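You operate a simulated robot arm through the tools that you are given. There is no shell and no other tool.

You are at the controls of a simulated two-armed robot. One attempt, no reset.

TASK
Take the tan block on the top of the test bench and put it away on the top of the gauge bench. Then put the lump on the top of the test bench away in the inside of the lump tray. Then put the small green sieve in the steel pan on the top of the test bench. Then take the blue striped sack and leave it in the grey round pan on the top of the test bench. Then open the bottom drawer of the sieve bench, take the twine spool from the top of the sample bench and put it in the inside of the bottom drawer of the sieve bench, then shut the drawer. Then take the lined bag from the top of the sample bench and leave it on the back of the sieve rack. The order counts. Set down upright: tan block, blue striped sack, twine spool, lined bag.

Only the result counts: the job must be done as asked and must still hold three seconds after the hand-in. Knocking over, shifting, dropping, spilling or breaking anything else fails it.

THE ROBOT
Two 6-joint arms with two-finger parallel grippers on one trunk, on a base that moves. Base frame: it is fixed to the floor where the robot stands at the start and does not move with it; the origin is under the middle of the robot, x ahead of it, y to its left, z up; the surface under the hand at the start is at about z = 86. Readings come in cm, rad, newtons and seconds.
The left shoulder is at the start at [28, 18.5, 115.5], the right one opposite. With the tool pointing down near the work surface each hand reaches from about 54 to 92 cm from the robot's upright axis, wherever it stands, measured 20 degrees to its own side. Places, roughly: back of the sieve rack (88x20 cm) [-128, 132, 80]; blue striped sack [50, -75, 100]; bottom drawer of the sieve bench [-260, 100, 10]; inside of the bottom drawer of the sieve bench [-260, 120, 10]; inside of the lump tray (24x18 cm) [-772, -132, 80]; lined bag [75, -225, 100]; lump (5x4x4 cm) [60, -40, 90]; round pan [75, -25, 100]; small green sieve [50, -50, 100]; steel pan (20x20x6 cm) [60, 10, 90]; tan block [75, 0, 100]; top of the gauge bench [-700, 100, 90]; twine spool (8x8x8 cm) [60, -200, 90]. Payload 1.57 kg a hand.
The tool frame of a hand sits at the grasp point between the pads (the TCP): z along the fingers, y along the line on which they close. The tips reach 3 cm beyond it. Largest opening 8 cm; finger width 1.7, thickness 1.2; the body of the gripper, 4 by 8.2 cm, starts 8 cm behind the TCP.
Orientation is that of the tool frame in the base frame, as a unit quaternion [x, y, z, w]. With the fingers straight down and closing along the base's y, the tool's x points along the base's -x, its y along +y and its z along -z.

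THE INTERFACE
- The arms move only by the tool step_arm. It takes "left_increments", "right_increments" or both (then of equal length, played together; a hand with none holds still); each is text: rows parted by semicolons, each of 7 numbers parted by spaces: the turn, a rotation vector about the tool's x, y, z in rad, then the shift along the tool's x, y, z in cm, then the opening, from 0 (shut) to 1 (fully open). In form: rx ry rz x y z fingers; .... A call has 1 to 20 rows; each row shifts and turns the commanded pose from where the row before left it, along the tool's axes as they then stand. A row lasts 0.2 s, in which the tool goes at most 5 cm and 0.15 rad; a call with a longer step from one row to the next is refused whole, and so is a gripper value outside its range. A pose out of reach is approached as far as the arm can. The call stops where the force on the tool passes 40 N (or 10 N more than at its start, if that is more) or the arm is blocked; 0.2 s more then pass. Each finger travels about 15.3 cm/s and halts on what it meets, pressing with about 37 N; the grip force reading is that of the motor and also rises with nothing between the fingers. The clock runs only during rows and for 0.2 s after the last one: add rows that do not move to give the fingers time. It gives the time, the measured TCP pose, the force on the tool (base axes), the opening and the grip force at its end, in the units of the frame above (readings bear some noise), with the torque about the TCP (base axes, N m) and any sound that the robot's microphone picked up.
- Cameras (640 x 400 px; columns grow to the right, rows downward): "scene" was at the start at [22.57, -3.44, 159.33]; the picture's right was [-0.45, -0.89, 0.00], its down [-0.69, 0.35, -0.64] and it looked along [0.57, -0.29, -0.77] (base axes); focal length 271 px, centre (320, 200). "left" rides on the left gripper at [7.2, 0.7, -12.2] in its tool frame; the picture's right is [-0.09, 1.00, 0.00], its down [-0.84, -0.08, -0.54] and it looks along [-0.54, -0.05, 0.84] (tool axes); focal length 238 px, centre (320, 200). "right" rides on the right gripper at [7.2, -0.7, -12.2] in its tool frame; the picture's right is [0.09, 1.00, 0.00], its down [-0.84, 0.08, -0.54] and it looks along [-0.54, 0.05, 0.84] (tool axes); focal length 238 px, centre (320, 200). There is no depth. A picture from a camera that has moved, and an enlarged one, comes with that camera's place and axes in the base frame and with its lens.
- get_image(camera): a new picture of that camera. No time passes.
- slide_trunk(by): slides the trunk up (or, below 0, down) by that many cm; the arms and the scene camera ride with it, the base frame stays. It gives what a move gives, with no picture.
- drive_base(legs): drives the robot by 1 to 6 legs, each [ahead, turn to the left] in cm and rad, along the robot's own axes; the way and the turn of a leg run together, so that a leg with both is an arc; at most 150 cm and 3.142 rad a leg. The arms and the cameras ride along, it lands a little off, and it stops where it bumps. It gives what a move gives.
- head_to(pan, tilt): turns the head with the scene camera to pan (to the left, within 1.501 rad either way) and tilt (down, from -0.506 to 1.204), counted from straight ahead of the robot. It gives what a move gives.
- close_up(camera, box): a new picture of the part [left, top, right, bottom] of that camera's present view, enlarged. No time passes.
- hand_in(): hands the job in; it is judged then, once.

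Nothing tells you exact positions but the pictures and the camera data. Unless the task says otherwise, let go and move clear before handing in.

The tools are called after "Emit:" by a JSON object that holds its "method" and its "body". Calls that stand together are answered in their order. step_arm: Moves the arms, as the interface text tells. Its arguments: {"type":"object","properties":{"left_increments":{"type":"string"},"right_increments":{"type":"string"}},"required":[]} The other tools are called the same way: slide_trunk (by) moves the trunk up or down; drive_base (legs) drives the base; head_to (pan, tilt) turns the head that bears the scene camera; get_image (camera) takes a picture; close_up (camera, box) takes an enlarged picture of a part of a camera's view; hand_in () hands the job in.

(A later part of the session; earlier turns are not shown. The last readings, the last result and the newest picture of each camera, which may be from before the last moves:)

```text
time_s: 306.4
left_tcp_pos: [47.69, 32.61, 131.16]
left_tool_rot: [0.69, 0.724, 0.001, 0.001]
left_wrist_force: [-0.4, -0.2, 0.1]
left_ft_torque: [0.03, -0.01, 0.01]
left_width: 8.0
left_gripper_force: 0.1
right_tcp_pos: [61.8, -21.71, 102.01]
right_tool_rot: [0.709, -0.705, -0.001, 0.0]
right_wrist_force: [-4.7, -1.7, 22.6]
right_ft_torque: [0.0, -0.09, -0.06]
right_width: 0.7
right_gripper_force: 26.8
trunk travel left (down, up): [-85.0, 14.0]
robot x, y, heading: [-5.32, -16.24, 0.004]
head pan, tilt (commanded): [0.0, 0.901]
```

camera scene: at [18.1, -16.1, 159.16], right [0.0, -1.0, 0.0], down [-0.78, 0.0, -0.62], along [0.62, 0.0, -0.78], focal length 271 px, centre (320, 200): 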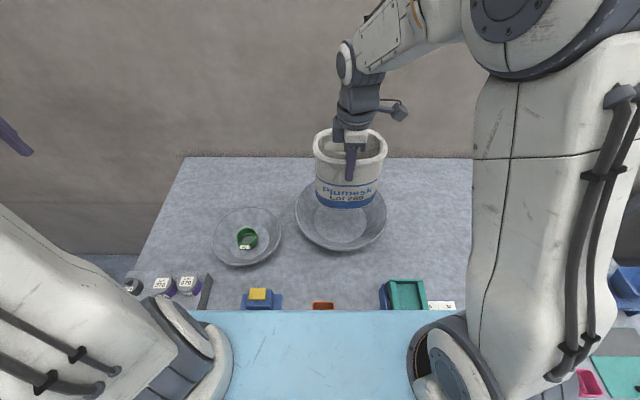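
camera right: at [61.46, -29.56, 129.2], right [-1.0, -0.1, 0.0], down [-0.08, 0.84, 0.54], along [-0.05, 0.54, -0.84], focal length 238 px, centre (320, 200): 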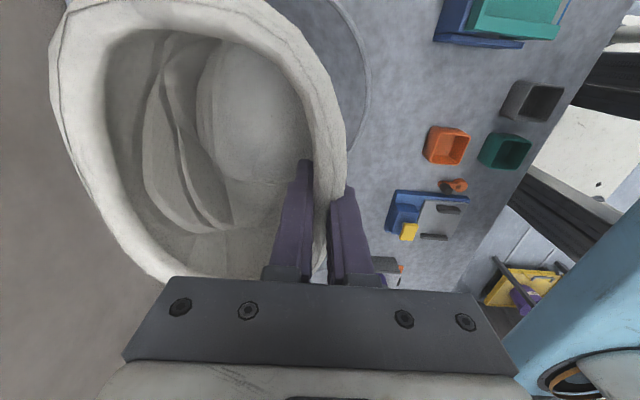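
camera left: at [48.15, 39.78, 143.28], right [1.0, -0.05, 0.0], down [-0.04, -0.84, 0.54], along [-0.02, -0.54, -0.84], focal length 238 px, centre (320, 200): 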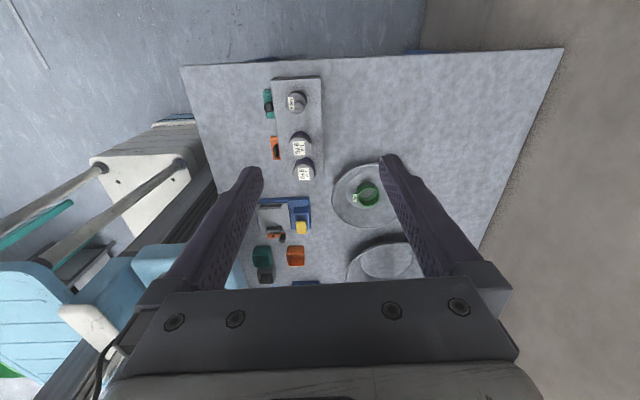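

Contact came exactly where the flat pan bottom should be. I'll ease off, open and lift out.

Emit:
{"method": "step_arm", "body": {"right_increments": "0 0 0 0 0 -0.15 0; 0 0 0 0 0 0 0.15; 0 0 0 0 0 0 0.35; 0 0 0 0 0 0 0.4; 0 0 0 0 0 -1 0.4; 0 0 0 0 0 -2.5 0.4; 0 0 0 0 0 -4 0.4; 0 0 0 0 0 -4 0.4; 0 0 0 0 0 -4 0.4; 0 0 0 0 0 -4 0.4; 0 0 0 0 0 -2 0.4; 0 0 0 0 0 0 0.4"}}

Emit:
{"method": "get_image", "body": {"camera": "right"}}

Emit:
{"method": "get_image", "body": {"camera": "scene"}}

```text
time_s: 309.0
left_tcp_pos: [47.76, 32.54, 131.27]
left_tool_rot: [0.69, 0.724, 0.0, 0.0]
left_wrist_force: [0.4, -0.4, 0.1]
left_ft_torque: [0.01, -0.02, -0.02]
left_width: 7.98
left_gripper_force: 0.0
right_tcp_pos: [61.83, -21.68, 123.65]
right_tool_rot: [0.709, -0.706, 0.0, 0.0]
right_wrist_force: [-0.6, 0.2, 0.4]
right_ft_torque: [0.03, -0.01, -0.02]
right_width: 3.17
right_gripper_force: 0.1
trunk travel left (down, up): [-85.0, 14.0]
robot x, y, heading: [-5.24, -16.18, 0.001]
head pan, tilt (commanded): [0.0, 0.901]
```

```text
taken
camera right: at [62.63, -28.92, 135.84], right [-1.0, -0.1, 0.0], down [-0.08, 0.84, 0.54], along [-0.05, 0.54, -0.84], focal length 238 px, centre (320, 200)
```

right: 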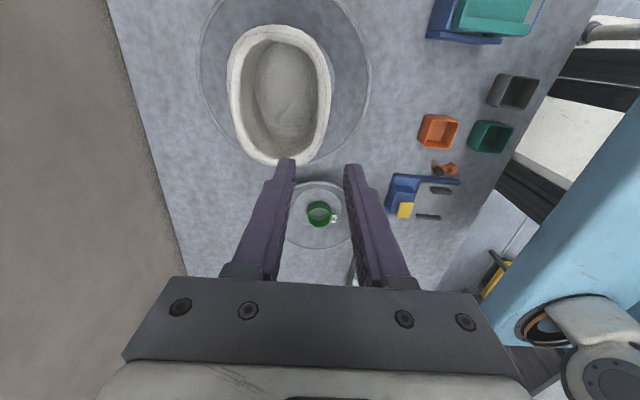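

```text
taken
camera scene: at [18.09, -16.09, 159.16], right [0.0, -1.0, 0.0], down [-0.78, 0.0, -0.62], along [0.62, 0.0, -0.78], focal length 271 px, centre (320, 200)
```

scene: 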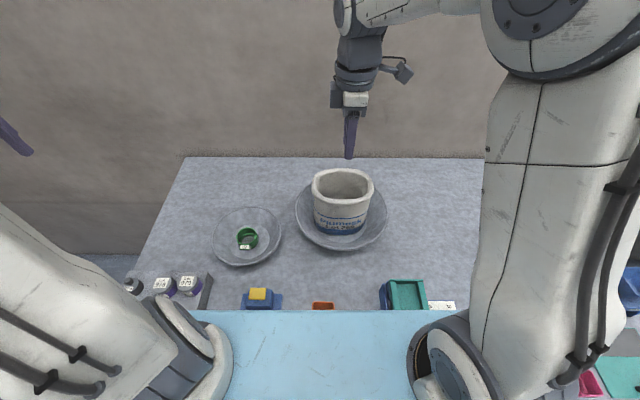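

The sack stands upright in the round pan. Next comes the drawer, so I'll tuck both arms, back out and turn down the aisle toward the sieve bench.

Emit:
{"method": "step_arm", "body": {"left_increments": "0 0 0 -4 0 0 1; 0 0 0 -4 0 0 1; 0 0 0 -4 0 0 1; 0 0 0 -4 0 0 1; 0 0 0 -4 0 0 1; 0 0 0 -4 0 0 1; 0 0 0 0 0 0 1; 0 0 0 0 0 0 1", "right_increments": "0 0 0 3.6 2.1 -0.3 0.6; 0 0 0 3.6 2.1 -0.3 0.6; 0 0 0 3.6 2.1 -0.3 0.6; 0 0 0 3.6 2.1 -0.3 0.6; 0 0 0 3.6 2.1 -0.3 0.6; 0 0 0 3.6 2.1 -0.3 0.6; 0 0 0 3.6 2.1 -0.3 0.6; 0 0 0 0 0 0 0.6"}}

Emit:
{"method": "drive_base", "body": {"legs": [[-52, 0]]}}

Emit:
{"method": "head_to", "body": {"pan": -1.1, "tilt": 0.3}}

Emit:
{"method": "get_image", "body": {"camera": "scene"}}

```text
time_s: 310.8
left_tcp_pos: [49.1, 8.61, 130.62]
left_tool_rot: [0.69, 0.724, 0.0, 0.0]
left_wrist_force: [0.6, 0.2, 0.9]
left_ft_torque: [-0.03, -0.02, 0.02]
left_width: 7.98
left_gripper_force: 0.1
right_tcp_pos: [46.9, -46.79, 125.97]
right_tool_rot: [0.709, -0.706, -0.001, 0.001]
right_wrist_force: [0.8, 0.9, 0.0]
right_ft_torque: [-0.01, 0.0, -0.02]
right_width: 4.81
right_gripper_force: 0.1
trunk travel left (down, up): [-85.0, 14.0]
robot x, y, heading: [-5.43, -16.27, 0.003]
head pan, tilt (commanded): [0.0, 0.901]
```

```text
time_s: 313.9
left_tcp_pos: [-3.32, 8.63, 130.62]
left_tool_rot: [0.689, 0.725, 0.0, 0.0]
left_wrist_force: [0.1, 0.7, -0.3]
left_ft_torque: [0.01, -0.01, -0.01]
left_width: 7.98
left_gripper_force: 0.0
right_tcp_pos: [-4.96, -46.8, 125.85]
right_tool_rot: [0.711, -0.704, 0.0, 0.001]
right_wrist_force: [0.3, 0.4, -0.1]
right_ft_torque: [0.02, 0.0, 0.02]
right_width: 4.79
right_gripper_force: 0.1
trunk travel left (down, up): [-85.0, 14.0]
robot x, y, heading: [-57.46, -16.68, 0.015]
head pan, tilt (commanded): [0.0, 0.901]
```

```text
time_s: 315.2
left_tcp_pos: [-3.25, 8.51, 130.69]
left_tool_rot: [0.689, 0.725, 0.0, 0.0]
left_wrist_force: [-0.2, -0.1, -0.3]
left_ft_torque: [-0.04, 0.02, -0.01]
left_width: 8.0
left_gripper_force: 0.1
right_tcp_pos: [-4.93, -46.81, 126.08]
right_tool_rot: [0.711, -0.703, -0.001, 0.0]
right_wrist_force: [0.5, 0.9, 0.9]
right_ft_torque: [0.01, 0.01, -0.02]
right_width: 4.81
right_gripper_force: 0.1
trunk travel left (down, up): [-85.0, 14.0]
robot x, y, heading: [-57.17, -16.34, 0.01]
head pan, tilt (commanded): [-1.1, 0.3]
```

```text
taken
camera scene: at [-37.33, -24.71, 164.38], right [-0.89, -0.46, 0.0], down [-0.14, 0.26, -0.96], along [0.44, -0.85, -0.3], focal length 271 px, centre (320, 200)
```

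scene: 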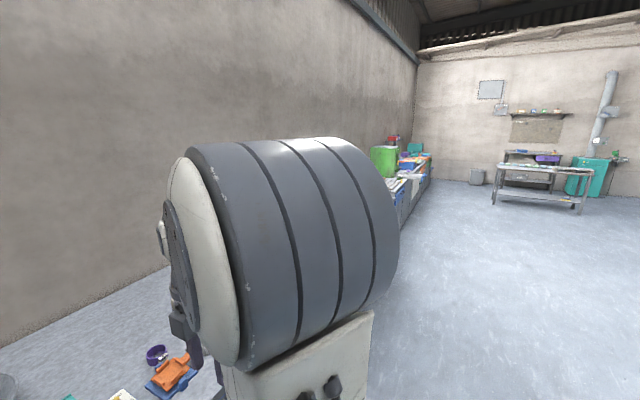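

Emit:
{"method": "drive_base", "body": {"legs": [[0, 1.44], [0, 1.44], [148, 0], [0, 0.25], [55, 0], [0, -1.571]]}}

Emit:
{"method": "head_to", "body": {"pan": 0.0, "tilt": 0.7}}

Emit:
{"method": "get_image", "body": {"camera": "scene"}}

```text
time_s: 337.3
left_tcp_pos: [-285.22, 58.63, 130.79]
left_tool_rot: [-0.041, 0.999, 0.0, 0.0]
left_wrist_force: [-1.0, 0.0, 0.8]
left_ft_torque: [0.01, -0.01, -0.02]
left_width: 7.99
left_gripper_force: 0.0
right_tcp_pos: [-229.71, 58.7, 125.98]
right_tool_rot: [1.0, 0.021, 0.0, 0.0]
right_wrist_force: [0.4, -0.6, 0.2]
right_ft_torque: [0.02, 0.01, -0.03]
right_width: 4.79
right_gripper_force: 0.0
trunk travel left (down, up): [-85.0, 14.0]
robot x, y, heading: [-258.19, 5.09, 1.607]
head pan, tilt (commanded): [-1.1, 0.3]
```

```text
time_s: 338.6
left_tcp_pos: [-285.25, 58.48, 130.72]
left_tool_rot: [-0.041, 0.999, 0.0, 0.001]
left_wrist_force: [-0.8, 0.1, 0.5]
left_ft_torque: [0.0, -0.01, 0.02]
left_width: 8.01
left_gripper_force: 0.0
right_tcp_pos: [-229.64, 58.59, 126.02]
right_tool_rot: [1.0, 0.02, 0.0, 0.002]
right_wrist_force: [-0.5, 0.4, -0.5]
right_ft_torque: [0.01, -0.01, 0.0]
right_width: 4.8
right_gripper_force: 0.1
trunk travel left (down, up): [-85.0, 14.0]
robot x, y, heading: [-258.09, 5.45, 1.613]
head pan, tilt (commanded): [0.0, 0.7]
```

```text
taken
camera scene: at [-259.53, 29.79, 160.78], right [1.0, 0.04, 0.0], down [0.03, -0.64, -0.77], along [-0.03, 0.76, -0.64], focal length 271 px, centre (320, 200)
```

scene: 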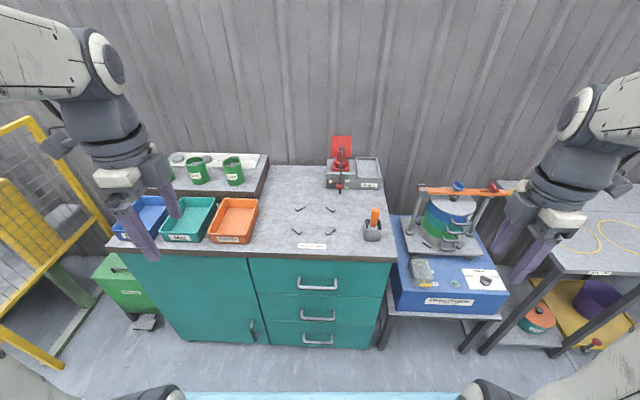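

I'm facing the sieve bench. The teal cabinet's drawer column is centred at x≈-262, and the bottom handle is low down. I'll lower the trunk and look at the handle closely.

Emit:
{"method": "slide_trunk", "body": {"by": -60}}

Emit:
{"method": "head_to", "body": {"pan": 0.0, "tilt": 0.75}}

Emit:
{"method": "get_image", "body": {"camera": "scene"}}

Emit:
{"method": "get_image", "body": {"camera": "left"}}

```text
refused: -60 is not a number from -40 to 40
```

```text
time_s: 339.3
left_tcp_pos: [-285.17, 58.51, 130.77]
left_tool_rot: [-0.041, 0.999, 0.0, 0.0]
left_wrist_force: [-0.1, 0.5, 0.1]
left_ft_torque: [0.01, -0.03, -0.01]
left_width: 8.01
left_gripper_force: 0.1
right_tcp_pos: [-229.77, 58.69, 126.02]
right_tool_rot: [1.0, 0.019, 0.0, 0.001]
right_wrist_force: [0.0, 0.4, -0.5]
right_ft_torque: [0.04, 0.02, -0.01]
right_width: 4.81
right_gripper_force: 0.2
trunk travel left (down, up): [-85.0, 14.0]
robot x, y, heading: [-258.48, 5.5, 1.613]
head pan, tilt (commanded): [0.0, 0.75]
```

```text
taken
camera scene: at [-259.52, 29.58, 160.35], right [1.0, 0.04, 0.0], down [0.03, -0.68, -0.73], along [-0.03, 0.73, -0.68], focal length 271 px, centre (320, 200)
```

scene: 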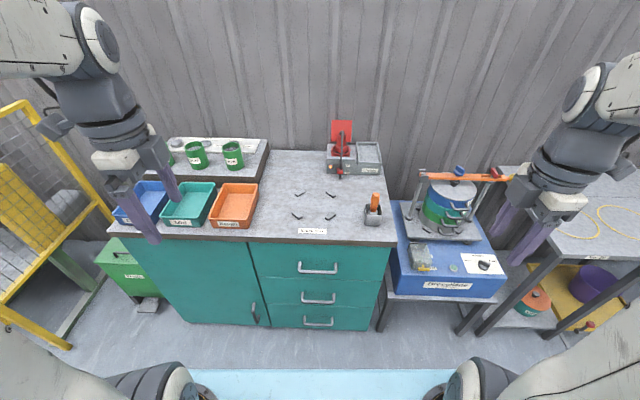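

```text
taken
camera left: at [-292.34, 58.59, 142.91], right [0.01, 1.0, 0.0], down [0.84, -0.01, 0.54], along [0.54, -0.01, -0.84], focal length 238 px, centre (320, 200)
```

left: 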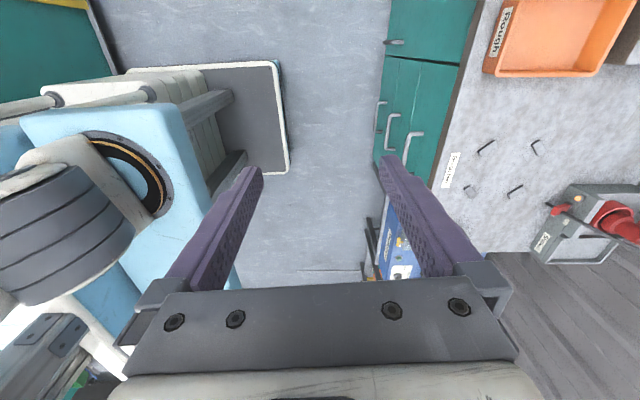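

Emit:
{"method": "slide_trunk", "body": {"by": -40}}

Emit:
{"method": "slide_trunk", "body": {"by": -25}}

Emit:
{"method": "get_image", "body": {"camera": "scene"}}

Emit:
{"method": "get_image", "body": {"camera": "left"}}

```text
time_s: 343.1
left_tcp_pos: [-285.15, 58.51, 90.71]
left_tool_rot: [-0.041, 0.999, 0.0, 0.0]
left_wrist_force: [-0.7, 0.7, 0.5]
left_ft_torque: [-0.05, 0.03, 0.01]
left_width: 8.01
left_gripper_force: 0.1
right_tcp_pos: [-229.75, 58.52, 86.04]
right_tool_rot: [1.0, 0.02, 0.0, 0.001]
right_wrist_force: [0.5, -1.0, -0.4]
right_ft_torque: [0.0, 0.0, 0.01]
right_width: 4.82
right_gripper_force: 0.0
trunk travel left (down, up): [-45.0, 54.0]
robot x, y, heading: [-258.21, 5.41, 1.609]
head pan, tilt (commanded): [0.0, 0.75]
```

```text
time_s: 345.7
left_tcp_pos: [-285.15, 58.51, 65.74]
left_tool_rot: [-0.041, 0.999, 0.0, 0.0]
left_wrist_force: [0.1, 0.5, 0.4]
left_ft_torque: [0.03, -0.02, 0.0]
left_width: 8.01
left_gripper_force: 0.1
right_tcp_pos: [-229.75, 58.51, 60.97]
right_tool_rot: [1.0, 0.02, 0.0, 0.0]
right_wrist_force: [0.2, -0.3, -0.9]
right_ft_torque: [0.0, -0.01, -0.01]
right_width: 4.84
right_gripper_force: 0.1
trunk travel left (down, up): [-20.0, 79.0]
robot x, y, heading: [-258.46, 5.06, 1.608]
head pan, tilt (commanded): [0.0, 0.75]
```

```text
taken
camera scene: at [-259.52, 29.58, 95.35], right [1.0, 0.04, 0.0], down [0.03, -0.68, -0.73], along [-0.03, 0.73, -0.68], focal length 271 px, centre (320, 200)
```

scene: 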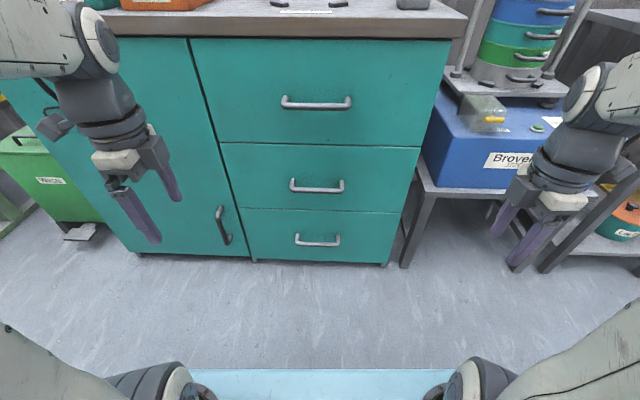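

```text
taken
camera left: at [-292.33, 58.59, 77.91], right [0.01, 1.0, 0.0], down [0.84, -0.01, 0.54], along [0.54, -0.01, -0.84], focal length 238 px, centre (320, 200)
```

left: 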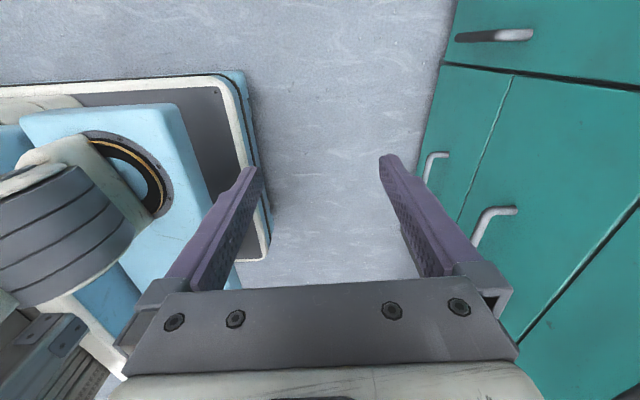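

The bottom drawer front spans z≈8–36 at y≈89, with a bar handle at about [-262, 85.5, 23.5]. A straight-down hand would hit the middle handle, so I'll tilt the left tool 45° forward and approach from above and in front.

Emit:
{"method": "step_arm", "body": {"left_increments": "0 0 0.08 0 0 0 1; -0.131 0 0 0 0 0 1; -0.131 0 0 0 0 0 1; -0.131 0 0 0 0 0 1; -0.131 0 0 0 0 0 1; -0.131 0 0 0 0 0 1; -0.131 0 0 0 0 0 1; 0 0 0 0 0 0 1"}}

Emit:
{"method": "get_image", "body": {"camera": "left"}}

```text
time_s: 347.5
left_tcp_pos: [-288.27, 64.86, 63.59]
left_tool_rot: [-0.003, 0.924, 0.382, -0.001]
left_wrist_force: [0.2, 0.1, 0.3]
left_ft_torque: [-0.01, -0.02, 0.02]
left_width: 8.01
left_gripper_force: 0.1
left hand out of reach, approached as far as the arm can: row 3, 4, 5, 6, 7
right_tcp_pos: [-229.72, 58.58, 60.95]
right_tool_rot: [1.0, 0.021, 0.0, 0.001]
right_wrist_force: [0.1, -0.1, 0.3]
right_ft_torque: [0.02, 0.0, 0.02]
right_width: 4.78
right_gripper_force: 0.1
trunk travel left (down, up): [-20.0, 79.0]
robot x, y, heading: [-258.08, 5.14, 1.607]
head pan, tilt (commanded): [0.0, 0.75]
```

```text
taken
camera left: at [-295.37, 56.67, 72.6], right [0.09, 0.7, 0.7], down [0.84, -0.44, 0.33], along [0.54, 0.56, -0.63], focal length 238 px, centre (320, 200)
```

left: 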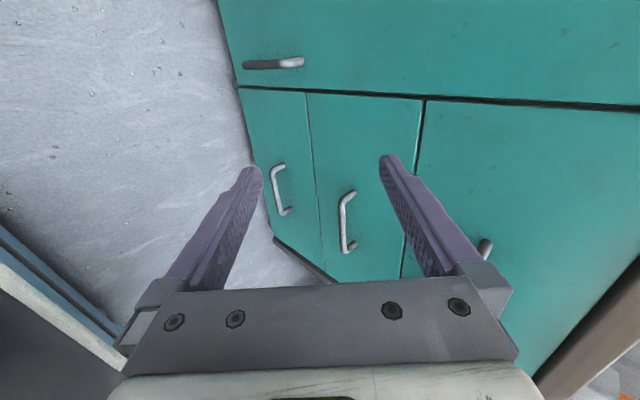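

The tilt is reached. The handles are visible, the bottom one at about z≈22–23.5. I'll move to the pre-grasp point just above and in front of it.

Emit:
{"method": "step_arm", "body": {"left_increments": "0 0 0 -2.59 -1.38 2.99 1; 0 0 0 -2.59 -1.38 2.99 1; 0 0 0 -2.59 -1.38 2.99 1; 0 0 0 -2.59 -1.38 2.99 1; 0 0 0 -2.59 -1.38 2.99 1; 0 0 0 -2.59 -1.38 2.99 1; 0 0 0 -2.59 -1.38 2.99 1; 0 0 0 -2.59 -1.38 2.99 1; 0 0 0 -2.59 -1.38 2.99 0.7; 0 0 0 -2.59 -1.38 2.99 0.6; 0 0 0 0 0 0 0.6"}}

Emit:
{"method": "get_image", "body": {"camera": "left"}}

Emit:
{"method": "get_image", "body": {"camera": "scene"}}

```text
time_s: 349.9
left_tcp_pos: [-267.67, 73.8, 46.9]
left_tool_rot: [-0.001, 0.924, 0.384, 0.0]
left_wrist_force: [0.4, -0.5, -0.1]
left_ft_torque: [-0.01, -0.01, -0.02]
left_width: 4.79
left_gripper_force: 0.1
left hand out of reach, approached as far as the arm can: row 1, 2, 3, 4, 5, 6
right_tcp_pos: [-229.56, 58.65, 60.97]
right_tool_rot: [1.0, 0.02, 0.0, 0.0]
right_wrist_force: [0.1, -0.3, -0.2]
right_ft_torque: [0.0, 0.03, 0.01]
right_width: 4.8
right_gripper_force: 0.1
trunk travel left (down, up): [-20.0, 79.0]
robot x, y, heading: [-258.42, 5.23, 1.609]
head pan, tilt (commanded): [0.0, 0.75]
```

```text
taken
camera left: at [-274.81, 65.52, 56.0], right [0.09, 0.7, 0.71], down [0.84, -0.44, 0.33], along [0.54, 0.56, -0.63], focal length 238 px, centre (320, 200)
```

left: 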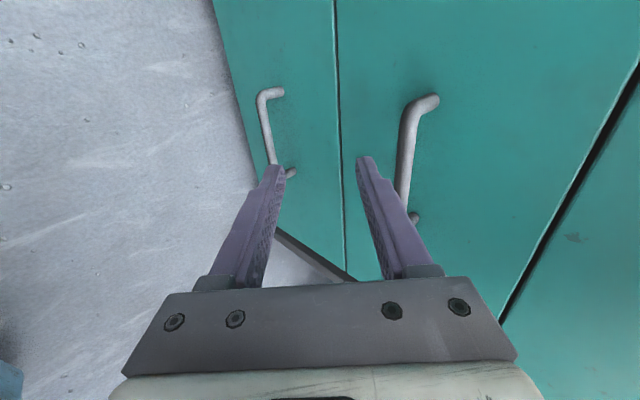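

```text
taken
camera scene: at [-259.52, 29.57, 95.35], right [1.0, 0.04, 0.0], down [0.03, -0.68, -0.73], along [-0.03, 0.73, -0.68], focal length 271 px, centre (320, 200)
```

scene: 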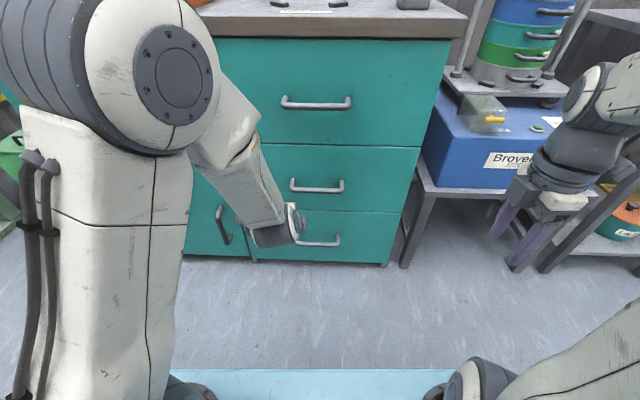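

Emit:
{"method": "step_arm", "body": {"left_increments": "0 0 0 -1.33 -2.07 2.95 0.6; 0 0 0 -1.33 -2.07 2.95 0.6; 0 0 0 -1.33 -2.07 2.95 0.6; 0 0 0 -1.33 -2.07 2.95 0.6; 0 0 0 0 0 0 0.6"}}

Emit:
{"method": "get_image", "body": {"camera": "left"}}

Emit:
{"method": "get_image", "body": {"camera": "scene"}}

```text
time_s: 351.1
left_tcp_pos: [-262.51, 75.82, 32.83]
left_tool_rot: [-0.001, 0.923, 0.384, -0.001]
left_wrist_force: [0.0, -0.3, 0.1]
left_ft_torque: [-0.03, 0.0, 0.0]
left_width: 4.81
left_gripper_force: 0.1
right_tcp_pos: [-229.72, 58.58, 60.88]
right_tool_rot: [1.0, 0.02, 0.0, 0.001]
right_wrist_force: [0.7, -0.5, -0.1]
right_ft_torque: [0.01, 0.0, 0.02]
right_width: 4.81
right_gripper_force: 0.1
trunk travel left (down, up): [-20.0, 79.0]
robot x, y, heading: [-258.09, 5.29, 1.61]
head pan, tilt (commanded): [0.0, 0.75]
```

```text
taken
camera left: at [-269.63, 67.66, 41.95], right [0.09, 0.7, 0.71], down [0.84, -0.44, 0.33], along [0.54, 0.56, -0.63], focal length 238 px, centre (320, 200)
```

left: 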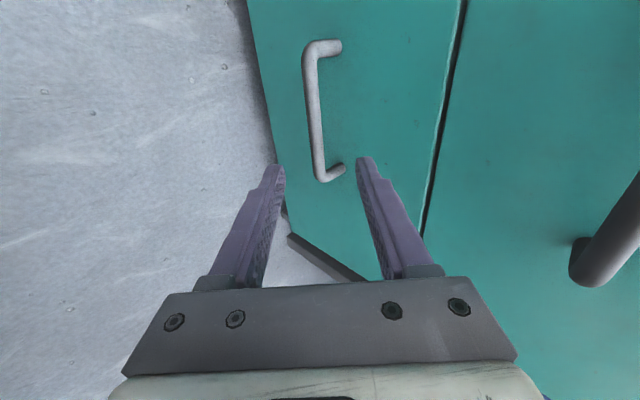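

```text
taken
camera scene: at [-259.52, 29.57, 95.35], right [1.0, 0.04, 0.0], down [0.03, -0.68, -0.73], along [-0.03, 0.73, -0.68], focal length 271 px, centre (320, 200)
```

scene: 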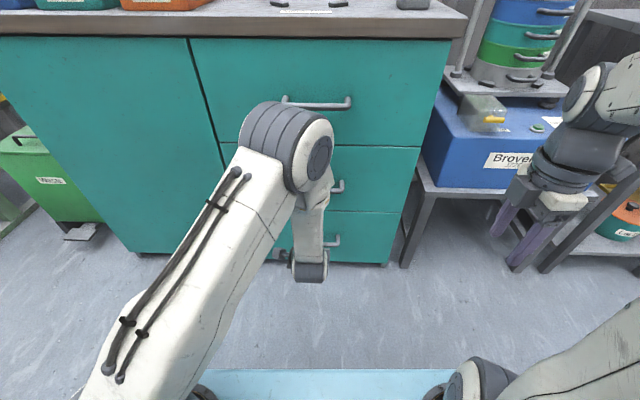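

The handle bar lies almost straight ahead along the tool, about 13 cm away. I'll advance partway with a narrower opening and check alignment.

Emit:
{"method": "step_arm", "body": {"left_increments": "0 0 0 0 0 3 0.45; 0 0 0 0 0 3 0.45; 0 0 0 0 0 1.5 0.45; 0 0 0 0 0 0 0.45"}}

Emit:
{"method": "get_image", "body": {"camera": "left"}}

```text
time_s: 352.1
left_tcp_pos: [-262.54, 81.3, 27.61]
left_tool_rot: [-0.001, 0.924, 0.384, -0.001]
left_wrist_force: [-0.6, 0.0, 0.5]
left_ft_torque: [0.0, 0.02, 0.01]
left_width: 3.6
left_gripper_force: 0.0
right_tcp_pos: [-229.54, 58.6, 60.91]
right_tool_rot: [1.0, 0.02, 0.0, 0.001]
right_wrist_force: [-0.2, -0.5, 0.0]
right_ft_torque: [0.01, -0.01, -0.06]
right_width: 4.78
right_gripper_force: 0.0
trunk travel left (down, up): [-20.0, 79.0]
robot x, y, heading: [-258.2, 5.59, 1.606]
head pan, tilt (commanded): [0.0, 0.75]
```

```text
taken
camera left: at [-269.71, 73.11, 36.71], right [0.09, 0.7, 0.7], down [0.84, -0.44, 0.33], along [0.54, 0.56, -0.63], focal length 238 px, centre (320, 200)
```

left: 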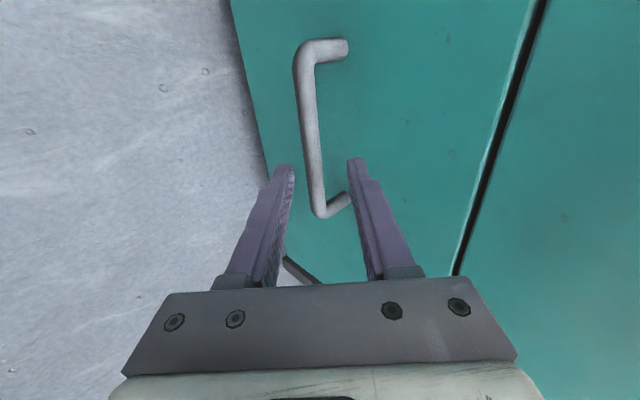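

Emit:
{"method": "step_arm", "body": {"left_increments": "0 0 0 0 -0.5 1.5 0.38; 0 0 0 0 0 1.5 0.38; 0 0 0 0 0 1 0.38; 0 0 0 0 0 0.8 0.38; 0 0 0 0 0 0 0.38"}}

Emit:
{"method": "get_image", "body": {"camera": "left"}}

```text
time_s: 353.3
left_tcp_pos: [-262.48, 84.28, 23.75]
left_tool_rot: [-0.001, 0.924, 0.383, -0.001]
left_wrist_force: [0.0, 0.2, -0.5]
left_ft_torque: [-0.02, 0.0, 0.0]
left_width: 3.06
left_gripper_force: 0.0
right_tcp_pos: [-229.67, 58.47, 61.02]
right_tool_rot: [1.0, 0.021, 0.0, 0.001]
right_wrist_force: [0.6, 0.0, 0.6]
right_ft_torque: [0.01, -0.01, 0.0]
right_width: 4.79
right_gripper_force: 0.2
trunk travel left (down, up): [-20.0, 79.0]
robot x, y, heading: [-258.25, 5.31, 1.612]
head pan, tilt (commanded): [0.0, 0.75]
```

```text
taken
camera left: at [-269.64, 76.08, 32.95], right [0.09, 0.7, 0.7], down [0.84, -0.44, 0.33], along [0.54, 0.56, -0.63], focal length 238 px, centre (320, 200)
```

left: 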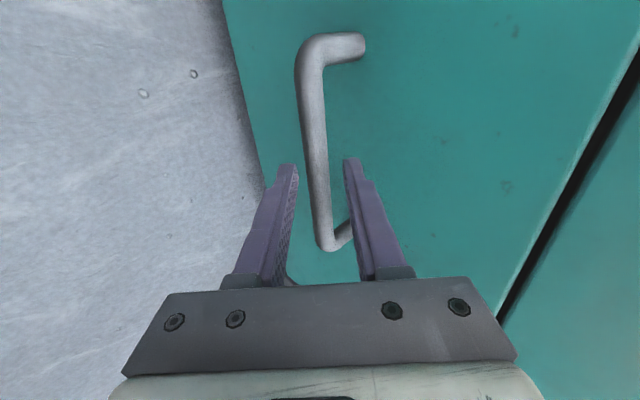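

The bar is centred between the fingers, about 0.8 cm inside the tips. I'll advance a little more and close.

Emit:
{"method": "step_arm", "body": {"left_increments": "0 0 0 0 0 0.8 0.38; 0 0 0 0 0 0 0.38; 0 0 0 0 0 0 0.2; 0 0 0 0 0 0 0.05; 0 0 0 0 0 0 0; 0 0 0 0 0 0 0"}}

Emit:
{"method": "get_image", "body": {"camera": "left"}}

```text
time_s: 354.7
left_tcp_pos: [-262.42, 84.75, 23.22]
left_tool_rot: [0.0, 0.924, 0.382, -0.001]
left_wrist_force: [1.7, -5.8, -7.3]
left_ft_torque: [-0.17, 0.06, -0.14]
left_width: 1.58
left_gripper_force: 31.3
right_tcp_pos: [-229.61, 58.62, 60.96]
right_tool_rot: [1.0, 0.02, 0.001, 0.001]
right_wrist_force: [0.2, 1.1, -0.5]
right_ft_torque: [0.02, -0.03, 0.03]
right_width: 4.81
right_gripper_force: 0.0
trunk travel left (down, up): [-20.0, 79.0]
robot x, y, heading: [-258.23, 5.09, 1.609]
head pan, tilt (commanded): [0.0, 0.75]
```

```text
taken
camera left: at [-269.52, 76.57, 32.3], right [0.09, 0.71, 0.7], down [0.84, -0.44, 0.33], along [0.54, 0.56, -0.63], focal length 238 px, centre (320, 200)
```

left: 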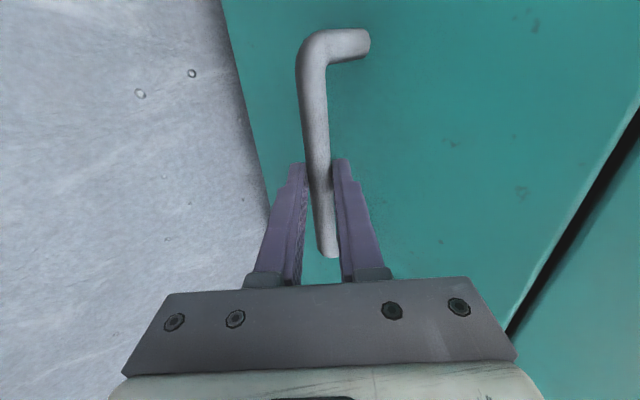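

The left hand grips the bar. I'll pull straight back toward -y in small steps.

Emit:
{"method": "step_arm", "body": {"left_increments": "0 0 0 0 -0.35 -0.35 0; 0 0 0 0 -0.7 -0.7 0; 0 0 0 0 -0.7 -0.7 0; 0 0 0 0 -0.7 -0.7 0; 0 0 0 0 -0.7 -0.7 0; 0 0 0 0 0 0 0"}}

Emit:
{"method": "get_image", "body": {"camera": "scene"}}

```text
time_s: 356.1
left_tcp_pos: [-262.45, 80.29, 23.19]
left_tool_rot: [-0.003, 0.923, 0.384, -0.002]
left_wrist_force: [-5.5, 1.9, -0.9]
left_ft_torque: [0.06, 0.25, -0.14]
left_width: 1.59
left_gripper_force: 31.4
right_tcp_pos: [-229.73, 58.6, 61.13]
right_tool_rot: [1.0, 0.02, 0.0, 0.0]
right_wrist_force: [-0.6, 0.4, 0.0]
right_ft_torque: [-0.02, 0.03, -0.02]
right_width: 4.8
right_gripper_force: 0.0
trunk travel left (down, up): [-20.0, 79.0]
robot x, y, heading: [-258.05, 5.02, 1.616]
head pan, tilt (commanded): [0.0, 0.75]
```

```text
taken
camera scene: at [-259.53, 29.58, 95.35], right [1.0, 0.04, 0.0], down [0.03, -0.68, -0.73], along [-0.03, 0.73, -0.68], focal length 271 px, centre (320, 200)
```

scene: 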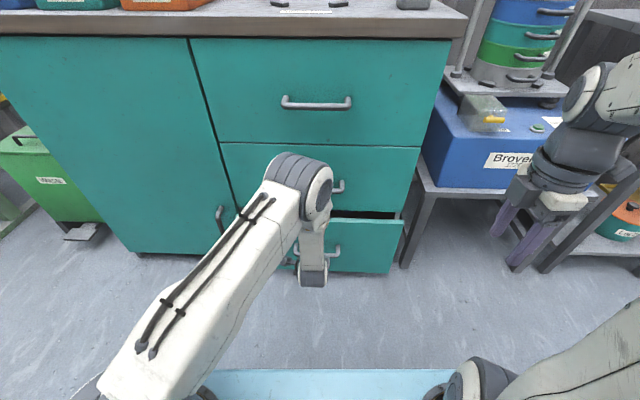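

The drawer is sliding out, about 4.5 cm so far. I'll keep pulling.

Emit:
{"method": "step_arm", "body": {"left_increments": "0 0 0 0 -0.9 -0.9 0; 0 0 0 0 -1 -1 0; 0 0 0 0 -1 -1 0; 0 0 0 0 -1 -1 0; 0 0 0 0 -1 -1 0; 0 0 0 0 -1 -1 0; 0 0 0 0 -1 -1 0; 0 0 0 0 0 0 0"}}

```text
time_s: 357.9
left_tcp_pos: [-262.41, 70.59, 23.21]
left_tool_rot: [-0.001, 0.924, 0.383, -0.002]
left_wrist_force: [-11.9, 0.0, 6.2]
left_ft_torque: [0.08, 0.43, 0.04]
left_width: 1.59
left_gripper_force: 31.4
right_tcp_pos: [-229.58, 58.53, 61.03]
right_tool_rot: [1.0, 0.02, 0.0, 0.001]
right_wrist_force: [1.0, -0.5, 0.1]
right_ft_torque: [-0.01, -0.01, -0.03]
right_width: 4.81
right_gripper_force: 0.1
trunk travel left (down, up): [-20.0, 79.0]
robot x, y, heading: [-258.36, 5.28, 1.615]
head pan, tilt (commanded): [0.0, 0.75]
```

Emit:
{"method": "step_arm", "body": {"left_increments": "0 0 0 0.05 -1 -1 0; 0 0 0 0.05 -1 -1 0; 0 0 0 0.03 -1 -1 0; 0 0 0 0.03 -1 -1 0; 0 0 0 0 -0.8 -0.8 0; 0 0 0 0 0 0 0"}}

Emit:
{"method": "get_image", "body": {"camera": "scene"}}

```text
time_s: 359.3
left_tcp_pos: [-262.51, 63.89, 23.14]
left_tool_rot: [-0.001, 0.924, 0.382, -0.001]
left_wrist_force: [-8.0, -1.3, 3.1]
left_ft_torque: [0.0, 0.45, 0.24]
left_width: 1.59
left_gripper_force: 31.4
right_tcp_pos: [-229.69, 58.5, 60.95]
right_tool_rot: [1.0, 0.021, 0.0, 0.001]
right_wrist_force: [-0.1, 0.1, -0.2]
right_ft_torque: [0.01, 0.0, 0.0]
right_width: 4.82
right_gripper_force: 0.0
trunk travel left (down, up): [-20.0, 79.0]
robot x, y, heading: [-258.13, 5.21, 1.609]
head pan, tilt (commanded): [0.0, 0.75]
```

```text
taken
camera scene: at [-259.54, 29.57, 95.35], right [1.0, 0.04, 0.0], down [0.03, -0.68, -0.73], along [-0.03, 0.73, -0.68], focal length 271 px, centre (320, 200)
```

scene: 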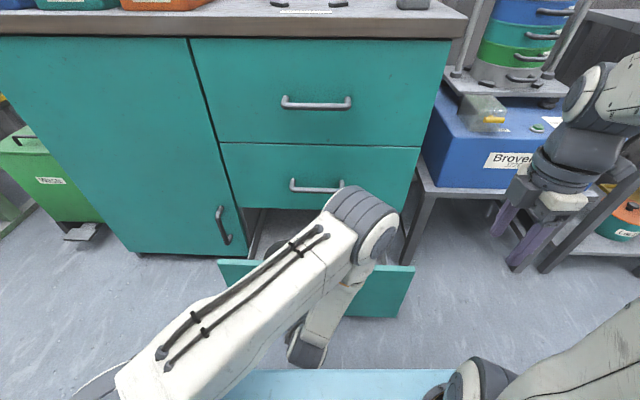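

Emit:
{"method": "step_arm", "body": {"left_increments": "0 0 0 0.03 -1 -1 0; 0 0 0 0.03 -1 -1 0; 0 0 0 0 -0.8 -0.8 0; 0 0 0 0 0 0 0"}}

```text
time_s: 360.3
left_tcp_pos: [-262.49, 59.7, 23.19]
left_tool_rot: [0.0, 0.925, 0.381, -0.002]
left_wrist_force: [-9.2, -0.3, -24.0]
left_ft_torque: [-0.16, 0.08, -0.13]
left_width: 1.57
left_gripper_force: 30.7
right_tcp_pos: [-229.74, 58.68, 60.87]
right_tool_rot: [1.0, 0.02, 0.0, 0.001]
right_wrist_force: [0.2, -0.6, 0.3]
right_ft_torque: [0.02, -0.02, -0.02]
right_width: 4.79
right_gripper_force: 0.1
trunk travel left (down, up): [-20.0, 79.0]
robot x, y, heading: [-258.2, 5.38, 1.608]
head pan, tilt (commanded): [0.0, 0.75]
```

The drawer is out 25 cm. I'll open the fingers and withdraw along the tool axis.

Emit:
{"method": "step_arm", "body": {"left_increments": "0 0 0 0 0 0 0.2; 0 0 0 0 0 0 0.4; 0 0 0 0 0 0 0.4; 0 0 0 0 0 -1 0.4; 0 0 0 0 0 -1 0.4; 0 0 0 0 0 -1 0.4; 0 0 0 0 0 0 0.4"}}

Emit:
{"method": "get_image", "body": {"camera": "left"}}

```text
time_s: 361.9
left_tcp_pos: [-263.19, 59.5, 24.42]
left_tool_rot: [-0.037, 0.92, 0.39, -0.003]
left_wrist_force: [-0.7, -0.1, -0.5]
left_ft_torque: [0.02, 0.0, 0.01]
left_width: 3.17
left_gripper_force: 0.1
right_tcp_pos: [-229.71, 58.48, 60.99]
right_tool_rot: [1.0, 0.02, 0.0, 0.001]
right_wrist_force: [-0.2, -0.5, 0.6]
right_ft_torque: [-0.02, 0.01, 0.04]
right_width: 4.8
right_gripper_force: 0.1
trunk travel left (down, up): [-20.0, 79.0]
robot x, y, heading: [-258.36, 5.05, 1.608]
head pan, tilt (commanded): [0.0, 0.75]
```

```text
taken
camera left: at [-269.89, 50.62, 33.24], right [0.03, 0.7, 0.72], down [0.86, -0.38, 0.34], along [0.51, 0.61, -0.61], focal length 238 px, centre (320, 200)
```

left: 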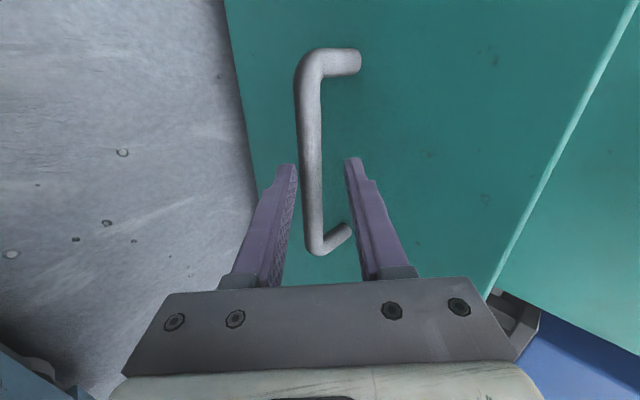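

The arm is near its inner reach, so I'll slip off the bar by small alternating base-back and trunk-up moves with the fingers a little wider.

Emit:
{"method": "step_arm", "body": {"left_increments": "0 0 0 0 0 0 0.55; 0 0 0 0 0 0 0.55"}}

Emit:
{"method": "drive_base", "body": {"legs": [[-1.5, 0]]}}

Emit:
{"method": "get_image", "body": {"camera": "left"}}

```text
time_s: 362.5
left_tcp_pos: [-263.08, 59.45, 24.52]
left_tool_rot: [-0.037, 0.92, 0.391, -0.003]
left_wrist_force: [1.0, -0.4, 0.1]
left_ft_torque: [-0.02, 0.02, -0.03]
left_width: 4.41
left_gripper_force: 0.1
right_tcp_pos: [-229.73, 58.63, 60.9]
right_tool_rot: [1.0, 0.02, 0.0, 0.002]
right_wrist_force: [0.6, 0.0, 0.2]
right_ft_torque: [0.0, -0.02, -0.01]
right_width: 4.79
right_gripper_force: 0.0
trunk travel left (down, up): [-20.0, 79.0]
robot x, y, heading: [-258.54, 5.15, 1.611]
head pan, tilt (commanded): [0.0, 0.75]
```

```text
time_s: 363.2
left_tcp_pos: [-262.85, 58.1, 24.59]
left_tool_rot: [-0.037, 0.919, 0.393, 0.001]
left_wrist_force: [-0.3, 0.6, 0.0]
left_ft_torque: [0.04, -0.03, 0.0]
left_width: 4.39
left_gripper_force: 0.1
right_tcp_pos: [-229.61, 57.16, 61.03]
right_tool_rot: [1.0, 0.021, 0.0, 0.001]
right_wrist_force: [0.3, 0.5, 0.5]
right_ft_torque: [-0.02, -0.03, 0.0]
right_width: 4.82
right_gripper_force: 0.1
trunk travel left (down, up): [-20.0, 79.0]
robot x, y, heading: [-258.26, 3.69, 1.614]
head pan, tilt (commanded): [0.0, 0.75]
```

```text
taken
camera left: at [-269.55, 49.25, 33.34], right [0.02, 0.69, 0.72], down [0.85, -0.39, 0.35], along [0.52, 0.61, -0.6], focal length 238 px, centre (320, 200)
```

left: 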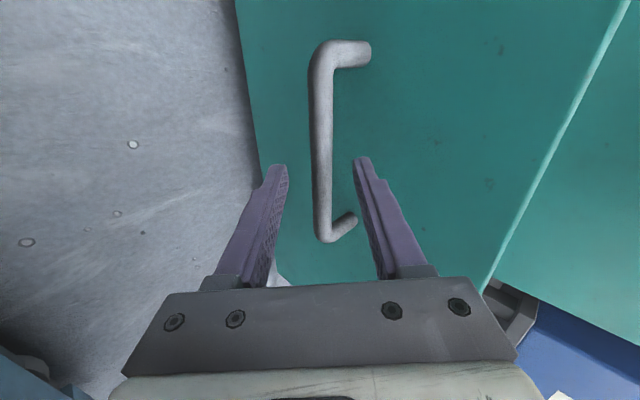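

Emit:
{"method": "slide_trunk", "body": {"by": 1.5}}

Emit:
{"method": "drive_base", "body": {"legs": [[-2, 0]]}}

Emit:
{"method": "slide_trunk", "body": {"by": 2}}

Emit:
{"method": "get_image", "body": {"camera": "left"}}

```text
time_s: 363.9
left_tcp_pos: [-262.73, 58.1, 26.1]
left_tool_rot: [-0.039, 0.919, 0.393, 0.002]
left_wrist_force: [-0.4, -0.8, 0.1]
left_ft_torque: [0.02, 0.0, 0.0]
left_width: 4.43
left_gripper_force: 0.2
right_tcp_pos: [-229.61, 57.17, 62.46]
right_tool_rot: [1.0, 0.02, 0.001, 0.001]
right_wrist_force: [-0.5, -0.2, -0.1]
right_ft_torque: [0.0, 0.0, -0.04]
right_width: 4.83
right_gripper_force: 0.1
trunk travel left (down, up): [-21.5, 77.5]
robot x, y, heading: [-258.41, 3.57, 1.614]
head pan, tilt (commanded): [0.0, 0.75]
```

```text
time_s: 364.7
left_tcp_pos: [-262.67, 56.14, 26.09]
left_tool_rot: [-0.039, 0.919, 0.393, 0.001]
left_wrist_force: [0.3, 0.0, 0.6]
left_ft_torque: [-0.01, 0.0, 0.03]
left_width: 4.42
left_gripper_force: 0.1
right_tcp_pos: [-229.51, 55.13, 62.48]
right_tool_rot: [1.0, 0.019, 0.0, 0.001]
right_wrist_force: [0.8, -0.1, 0.1]
right_ft_torque: [-0.02, -0.01, -0.01]
right_width: 4.81
right_gripper_force: 0.0
trunk travel left (down, up): [-21.5, 77.5]
robot x, y, heading: [-258.25, 1.72, 1.61]
head pan, tilt (commanded): [0.0, 0.75]
```

```text
time_s: 365.3
left_tcp_pos: [-262.61, 56.22, 28.14]
left_tool_rot: [-0.039, 0.919, 0.392, 0.001]
left_wrist_force: [-0.3, -0.1, 0.0]
left_ft_torque: [0.0, -0.04, -0.03]
left_width: 4.43
left_gripper_force: 0.1
right_tcp_pos: [-229.51, 55.1, 64.58]
right_tool_rot: [1.0, 0.02, 0.0, 0.0]
right_wrist_force: [-0.6, 0.2, -0.2]
right_ft_torque: [0.0, -0.02, 0.0]
right_width: 4.81
right_gripper_force: 0.0
trunk travel left (down, up): [-23.5, 75.5]
robot x, y, heading: [-258.23, 1.6, 1.61]
head pan, tilt (commanded): [0.0, 0.75]
```

```text
taken
camera left: at [-269.45, 47.3, 36.8], right [0.02, 0.69, 0.72], down [0.86, -0.39, 0.35], along [0.52, 0.61, -0.6], focal length 238 px, centre (320, 200)
```

left: 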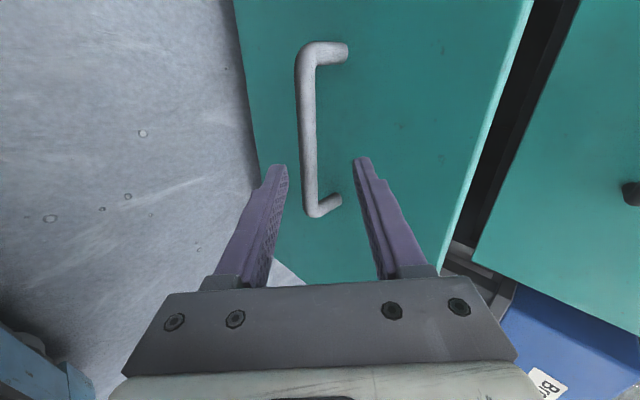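

The bar is free of the fingers. I'll back off a bit more, raise the trunk and look at the open drawer.

Emit:
{"method": "drive_base", "body": {"legs": [[-4, 0]]}}

Emit:
{"method": "slide_trunk", "body": {"by": 40}}

Emit:
{"method": "get_image", "body": {"camera": "scene"}}

Emit:
{"method": "get_image", "body": {"camera": "left"}}

```text
time_s: 366.2
left_tcp_pos: [-262.42, 52.12, 28.06]
left_tool_rot: [-0.038, 0.919, 0.392, 0.002]
left_wrist_force: [-0.9, 0.4, -0.1]
left_ft_torque: [0.02, -0.01, -0.01]
left_width: 4.42
left_gripper_force: 0.0
right_tcp_pos: [-229.29, 51.05, 64.45]
right_tool_rot: [1.0, 0.02, 0.0, 0.0]
right_wrist_force: [-0.1, -0.7, 0.2]
right_ft_torque: [0.0, -0.01, -0.01]
right_width: 4.8
right_gripper_force: 0.0
trunk travel left (down, up): [-23.5, 75.5]
robot x, y, heading: [-258.11, -2.61, 1.611]
head pan, tilt (commanded): [0.0, 0.75]
```

```text
time_s: 370.0
left_tcp_pos: [-262.41, 52.23, 68.13]
left_tool_rot: [-0.039, 0.919, 0.393, 0.003]
left_wrist_force: [0.6, 0.1, 0.4]
left_ft_torque: [0.0, -0.01, 0.0]
left_width: 4.39
left_gripper_force: 0.0
right_tcp_pos: [-229.32, 51.12, 104.47]
right_tool_rot: [1.0, 0.02, 0.0, 0.001]
right_wrist_force: [0.2, -0.7, 0.0]
right_ft_torque: [0.02, -0.01, 0.0]
right_width: 4.78
right_gripper_force: 0.2
trunk travel left (down, up): [-63.5, 35.5]
robot x, y, heading: [-257.98, -2.22, 1.609]
head pan, tilt (commanded): [0.0, 0.75]
```

```text
taken
camera scene: at [-259.18, 22.09, 138.84], right [1.0, 0.04, 0.0], down [0.03, -0.68, -0.73], along [-0.03, 0.73, -0.68], focal length 271 px, centre (320, 200)
```

scene: 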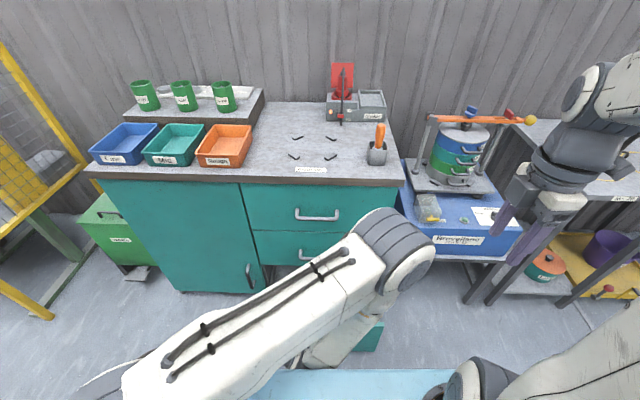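

```text
taken
camera left: at [-269.22, 43.35, 76.78], right [0.02, 0.69, 0.72], down [0.85, -0.39, 0.35], along [0.52, 0.61, -0.6], focal length 238 px, centre (320, 200)
```

left: 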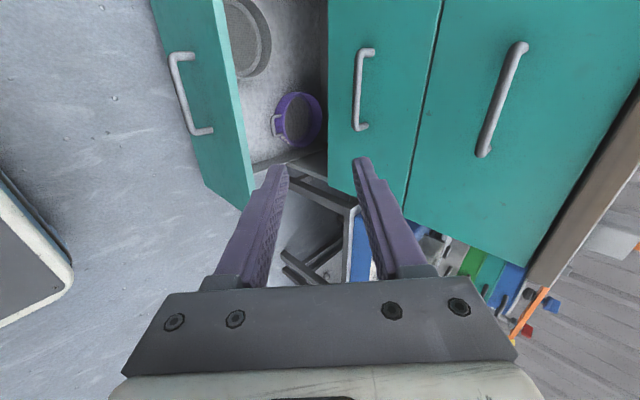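

Emit:
{"method": "slide_trunk", "body": {"by": 21.5}}

Emit:
{"method": "step_arm", "body": {"left_increments": "0.131 0 0 0 0 -2 0.55; 0.131 0 0 0 0 -2 0.55; 0.131 0 0 0 0 -2 0.55; 0.131 0 0 0 0 -2 0.55; 0.131 0 0 0 0 -2 0.55; 0.131 0 0 0 0 -2 0.55; 0 0 0 0 0 0 0.55"}}

Emit:
{"method": "get_image", "body": {"camera": "scene"}}

```text
time_s: 372.3
left_tcp_pos: [-262.41, 52.19, 89.69]
left_tool_rot: [-0.038, 0.919, 0.392, 0.001]
left_wrist_force: [-0.6, 0.0, 0.3]
left_ft_torque: [0.0, 0.01, 0.03]
left_width: 4.39
left_gripper_force: 0.0
right_tcp_pos: [-229.36, 51.11, 126.0]
right_tool_rot: [1.0, 0.02, 0.0, 0.001]
right_wrist_force: [-0.2, 0.5, 0.1]
right_ft_torque: [0.0, 0.01, 0.01]
right_width: 4.78
right_gripper_force: 0.0
trunk travel left (down, up): [-85.0, 14.0]
robot x, y, heading: [-258.13, -2.3, 1.609]
head pan, tilt (commanded): [0.0, 0.75]
```

```text
time_s: 373.9
left_tcp_pos: [-261.52, 47.62, 99.43]
left_tool_rot: [-0.034, 0.999, 0.011, 0.016]
left_wrist_force: [0.2, -0.3, -0.3]
left_ft_torque: [-0.05, 0.0, 0.01]
left_width: 4.39
left_gripper_force: 0.0
left hand out of reach, approached as far as the arm can: row 2, 3
right_tcp_pos: [-229.28, 51.14, 126.0]
right_tool_rot: [1.0, 0.02, 0.0, 0.001]
right_wrist_force: [0.8, 0.4, -0.2]
right_ft_torque: [-0.02, -0.02, 0.01]
right_width: 4.81
right_gripper_force: 0.1
trunk travel left (down, up): [-85.0, 14.0]
robot x, y, heading: [-258.34, -1.65, 1.611]
head pan, tilt (commanded): [0.0, 0.75]
```

```text
taken
camera scene: at [-259.19, 22.09, 160.35], right [1.0, 0.04, 0.0], down [0.03, -0.68, -0.73], along [-0.03, 0.73, -0.68], focal length 271 px, centre (320, 200)
```

scene: 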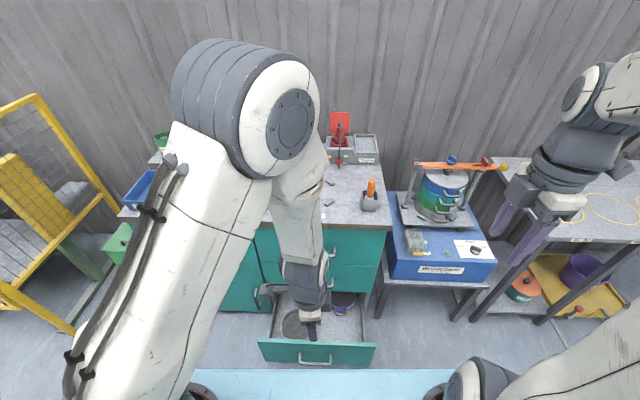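

Emit:
{"method": "step_arm", "body": {"left_increments": "0.021 0.034 0 3 0 -3 0.55; 0 0 0 3.5 0 -3 0.7; 0 0 0 3.5 0 -3 1; 0 0 0 3.5 0 -3 1; 0 0 0 3.5 0 -3 1; 0 0 0 3.5 0.5 -3 1; 0 0 0 3.5 0.5 -3 1; 0 0 0 0 0 0 1"}}

Emit:
{"method": "get_image", "body": {"camera": "scene"}}

```text
time_s: 375.7
left_tcp_pos: [-284.96, 48.41, 120.65]
left_tool_rot: [-0.035, 0.999, 0.001, 0.0]
left_wrist_force: [-0.6, 0.9, 0.3]
left_ft_torque: [0.0, -0.01, -0.01]
left_width: 8.01
left_gripper_force: 0.0
left hand out of reach, approached as far as the arm can: row 2, 3
right_tcp_pos: [-229.33, 51.05, 126.1]
right_tool_rot: [1.0, 0.02, 0.0, 0.001]
right_wrist_force: [0.5, 1.1, 0.0]
right_ft_torque: [0.0, 0.03, 0.01]
right_width: 4.79
right_gripper_force: 0.1
trunk travel left (down, up): [-85.0, 14.0]
robot x, y, heading: [-257.66, -2.2, 1.607]
head pan, tilt (commanded): [0.0, 0.75]
```

```text
taken
camera scene: at [-259.19, 22.08, 160.35], right [1.0, 0.04, 0.0], down [0.03, -0.68, -0.73], along [-0.03, 0.73, -0.68], focal length 271 px, centre (320, 200)
```

scene: 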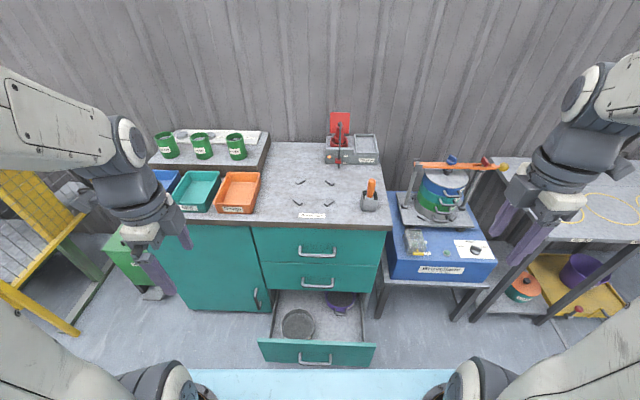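

Emit:
{"method": "close_up", "body": {"camera": "scene", "box": [240, 270, 400, 370]}}

```text
4.00 times, centred on (320, 320) of scene
camera zoom: at [-259.19, 22.08, 160.35], right [1.0, 0.04, 0.0], down [0.03, -0.68, -0.73], along [-0.03, 0.73, -0.68], focal length 1082 px, centre (320, -280)
```

zoom: 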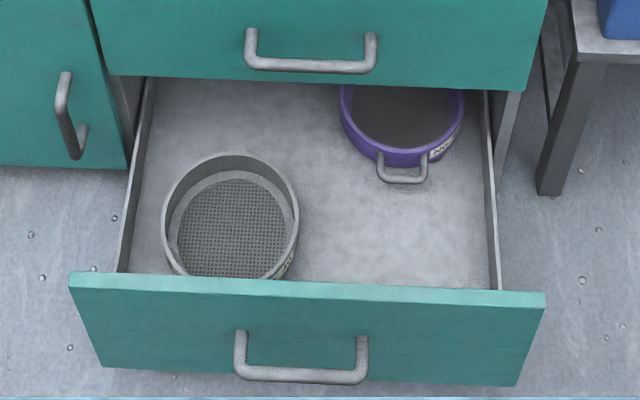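

The open drawer holds a grey sieve at its left front and a purple sieve at its back right, leaving free space around [-250, 77]. Next I'll go to the sample bench for the twine spool, back along the aisle first.

Emit:
{"method": "drive_base", "body": {"legs": [[0, -1.48], [90, 0], [0, -0.12], [100, 0]]}}

```text
time_s: 379.0
left_tcp_pos: [-218.12, 42.81, 120.65]
left_tool_rot: [0.53, 0.848, 0.0, -0.001]
left_wrist_force: [0.5, 0.4, 0.2]
left_ft_torque: [-0.01, -0.06, -0.05]
left_width: 8.0
left_gripper_force: 0.1
right_tcp_pos: [-195.35, -7.86, 126.04]
right_tool_rot: [0.839, -0.544, 0.0, 0.001]
right_wrist_force: [-0.9, 1.2, 0.4]
right_ft_torque: [-0.11, -0.05, 0.0]
right_width: 4.81
right_gripper_force: 0.1
trunk travel left (down, up): [-85.0, 14.0]
robot x, y, heading: [-255.74, -0.82, 0.506]
head pan, tilt (commanded): [0.0, 0.75]
stopped in leg 1: the robot was blocked; the commanded pose is now the measured one
```

The base's rear corner brushed the furniture across the aisle. I'll move forward along the current heading first and then finish the turn.

Emit:
{"method": "drive_base", "body": {"legs": [[22, 0], [0, -0.45], [75, 0], [0, -0.05], [100, 0]]}}

```text
time_s: 390.9
left_tcp_pos: [-5.92, 33.15, 120.64]
left_tool_rot: [0.734, 0.679, 0.0, 0.0]
left_wrist_force: [-0.2, -0.6, -0.6]
left_ft_torque: [0.0, 0.04, 0.0]
left_width: 8.01
left_gripper_force: 0.0
right_tcp_pos: [-11.78, -22.15, 126.02]
right_tool_rot: [-0.668, 0.744, 0.001, 0.0]
right_wrist_force: [-0.1, 0.1, 0.0]
right_ft_torque: [0.03, 0.02, 0.03]
right_width: 4.83
right_gripper_force: 0.0
trunk travel left (down, up): [-85.0, 14.0]
robot x, y, heading: [-60.05, 14.4, -0.026]
head pan, tilt (commanded): [0.0, 0.75]
```

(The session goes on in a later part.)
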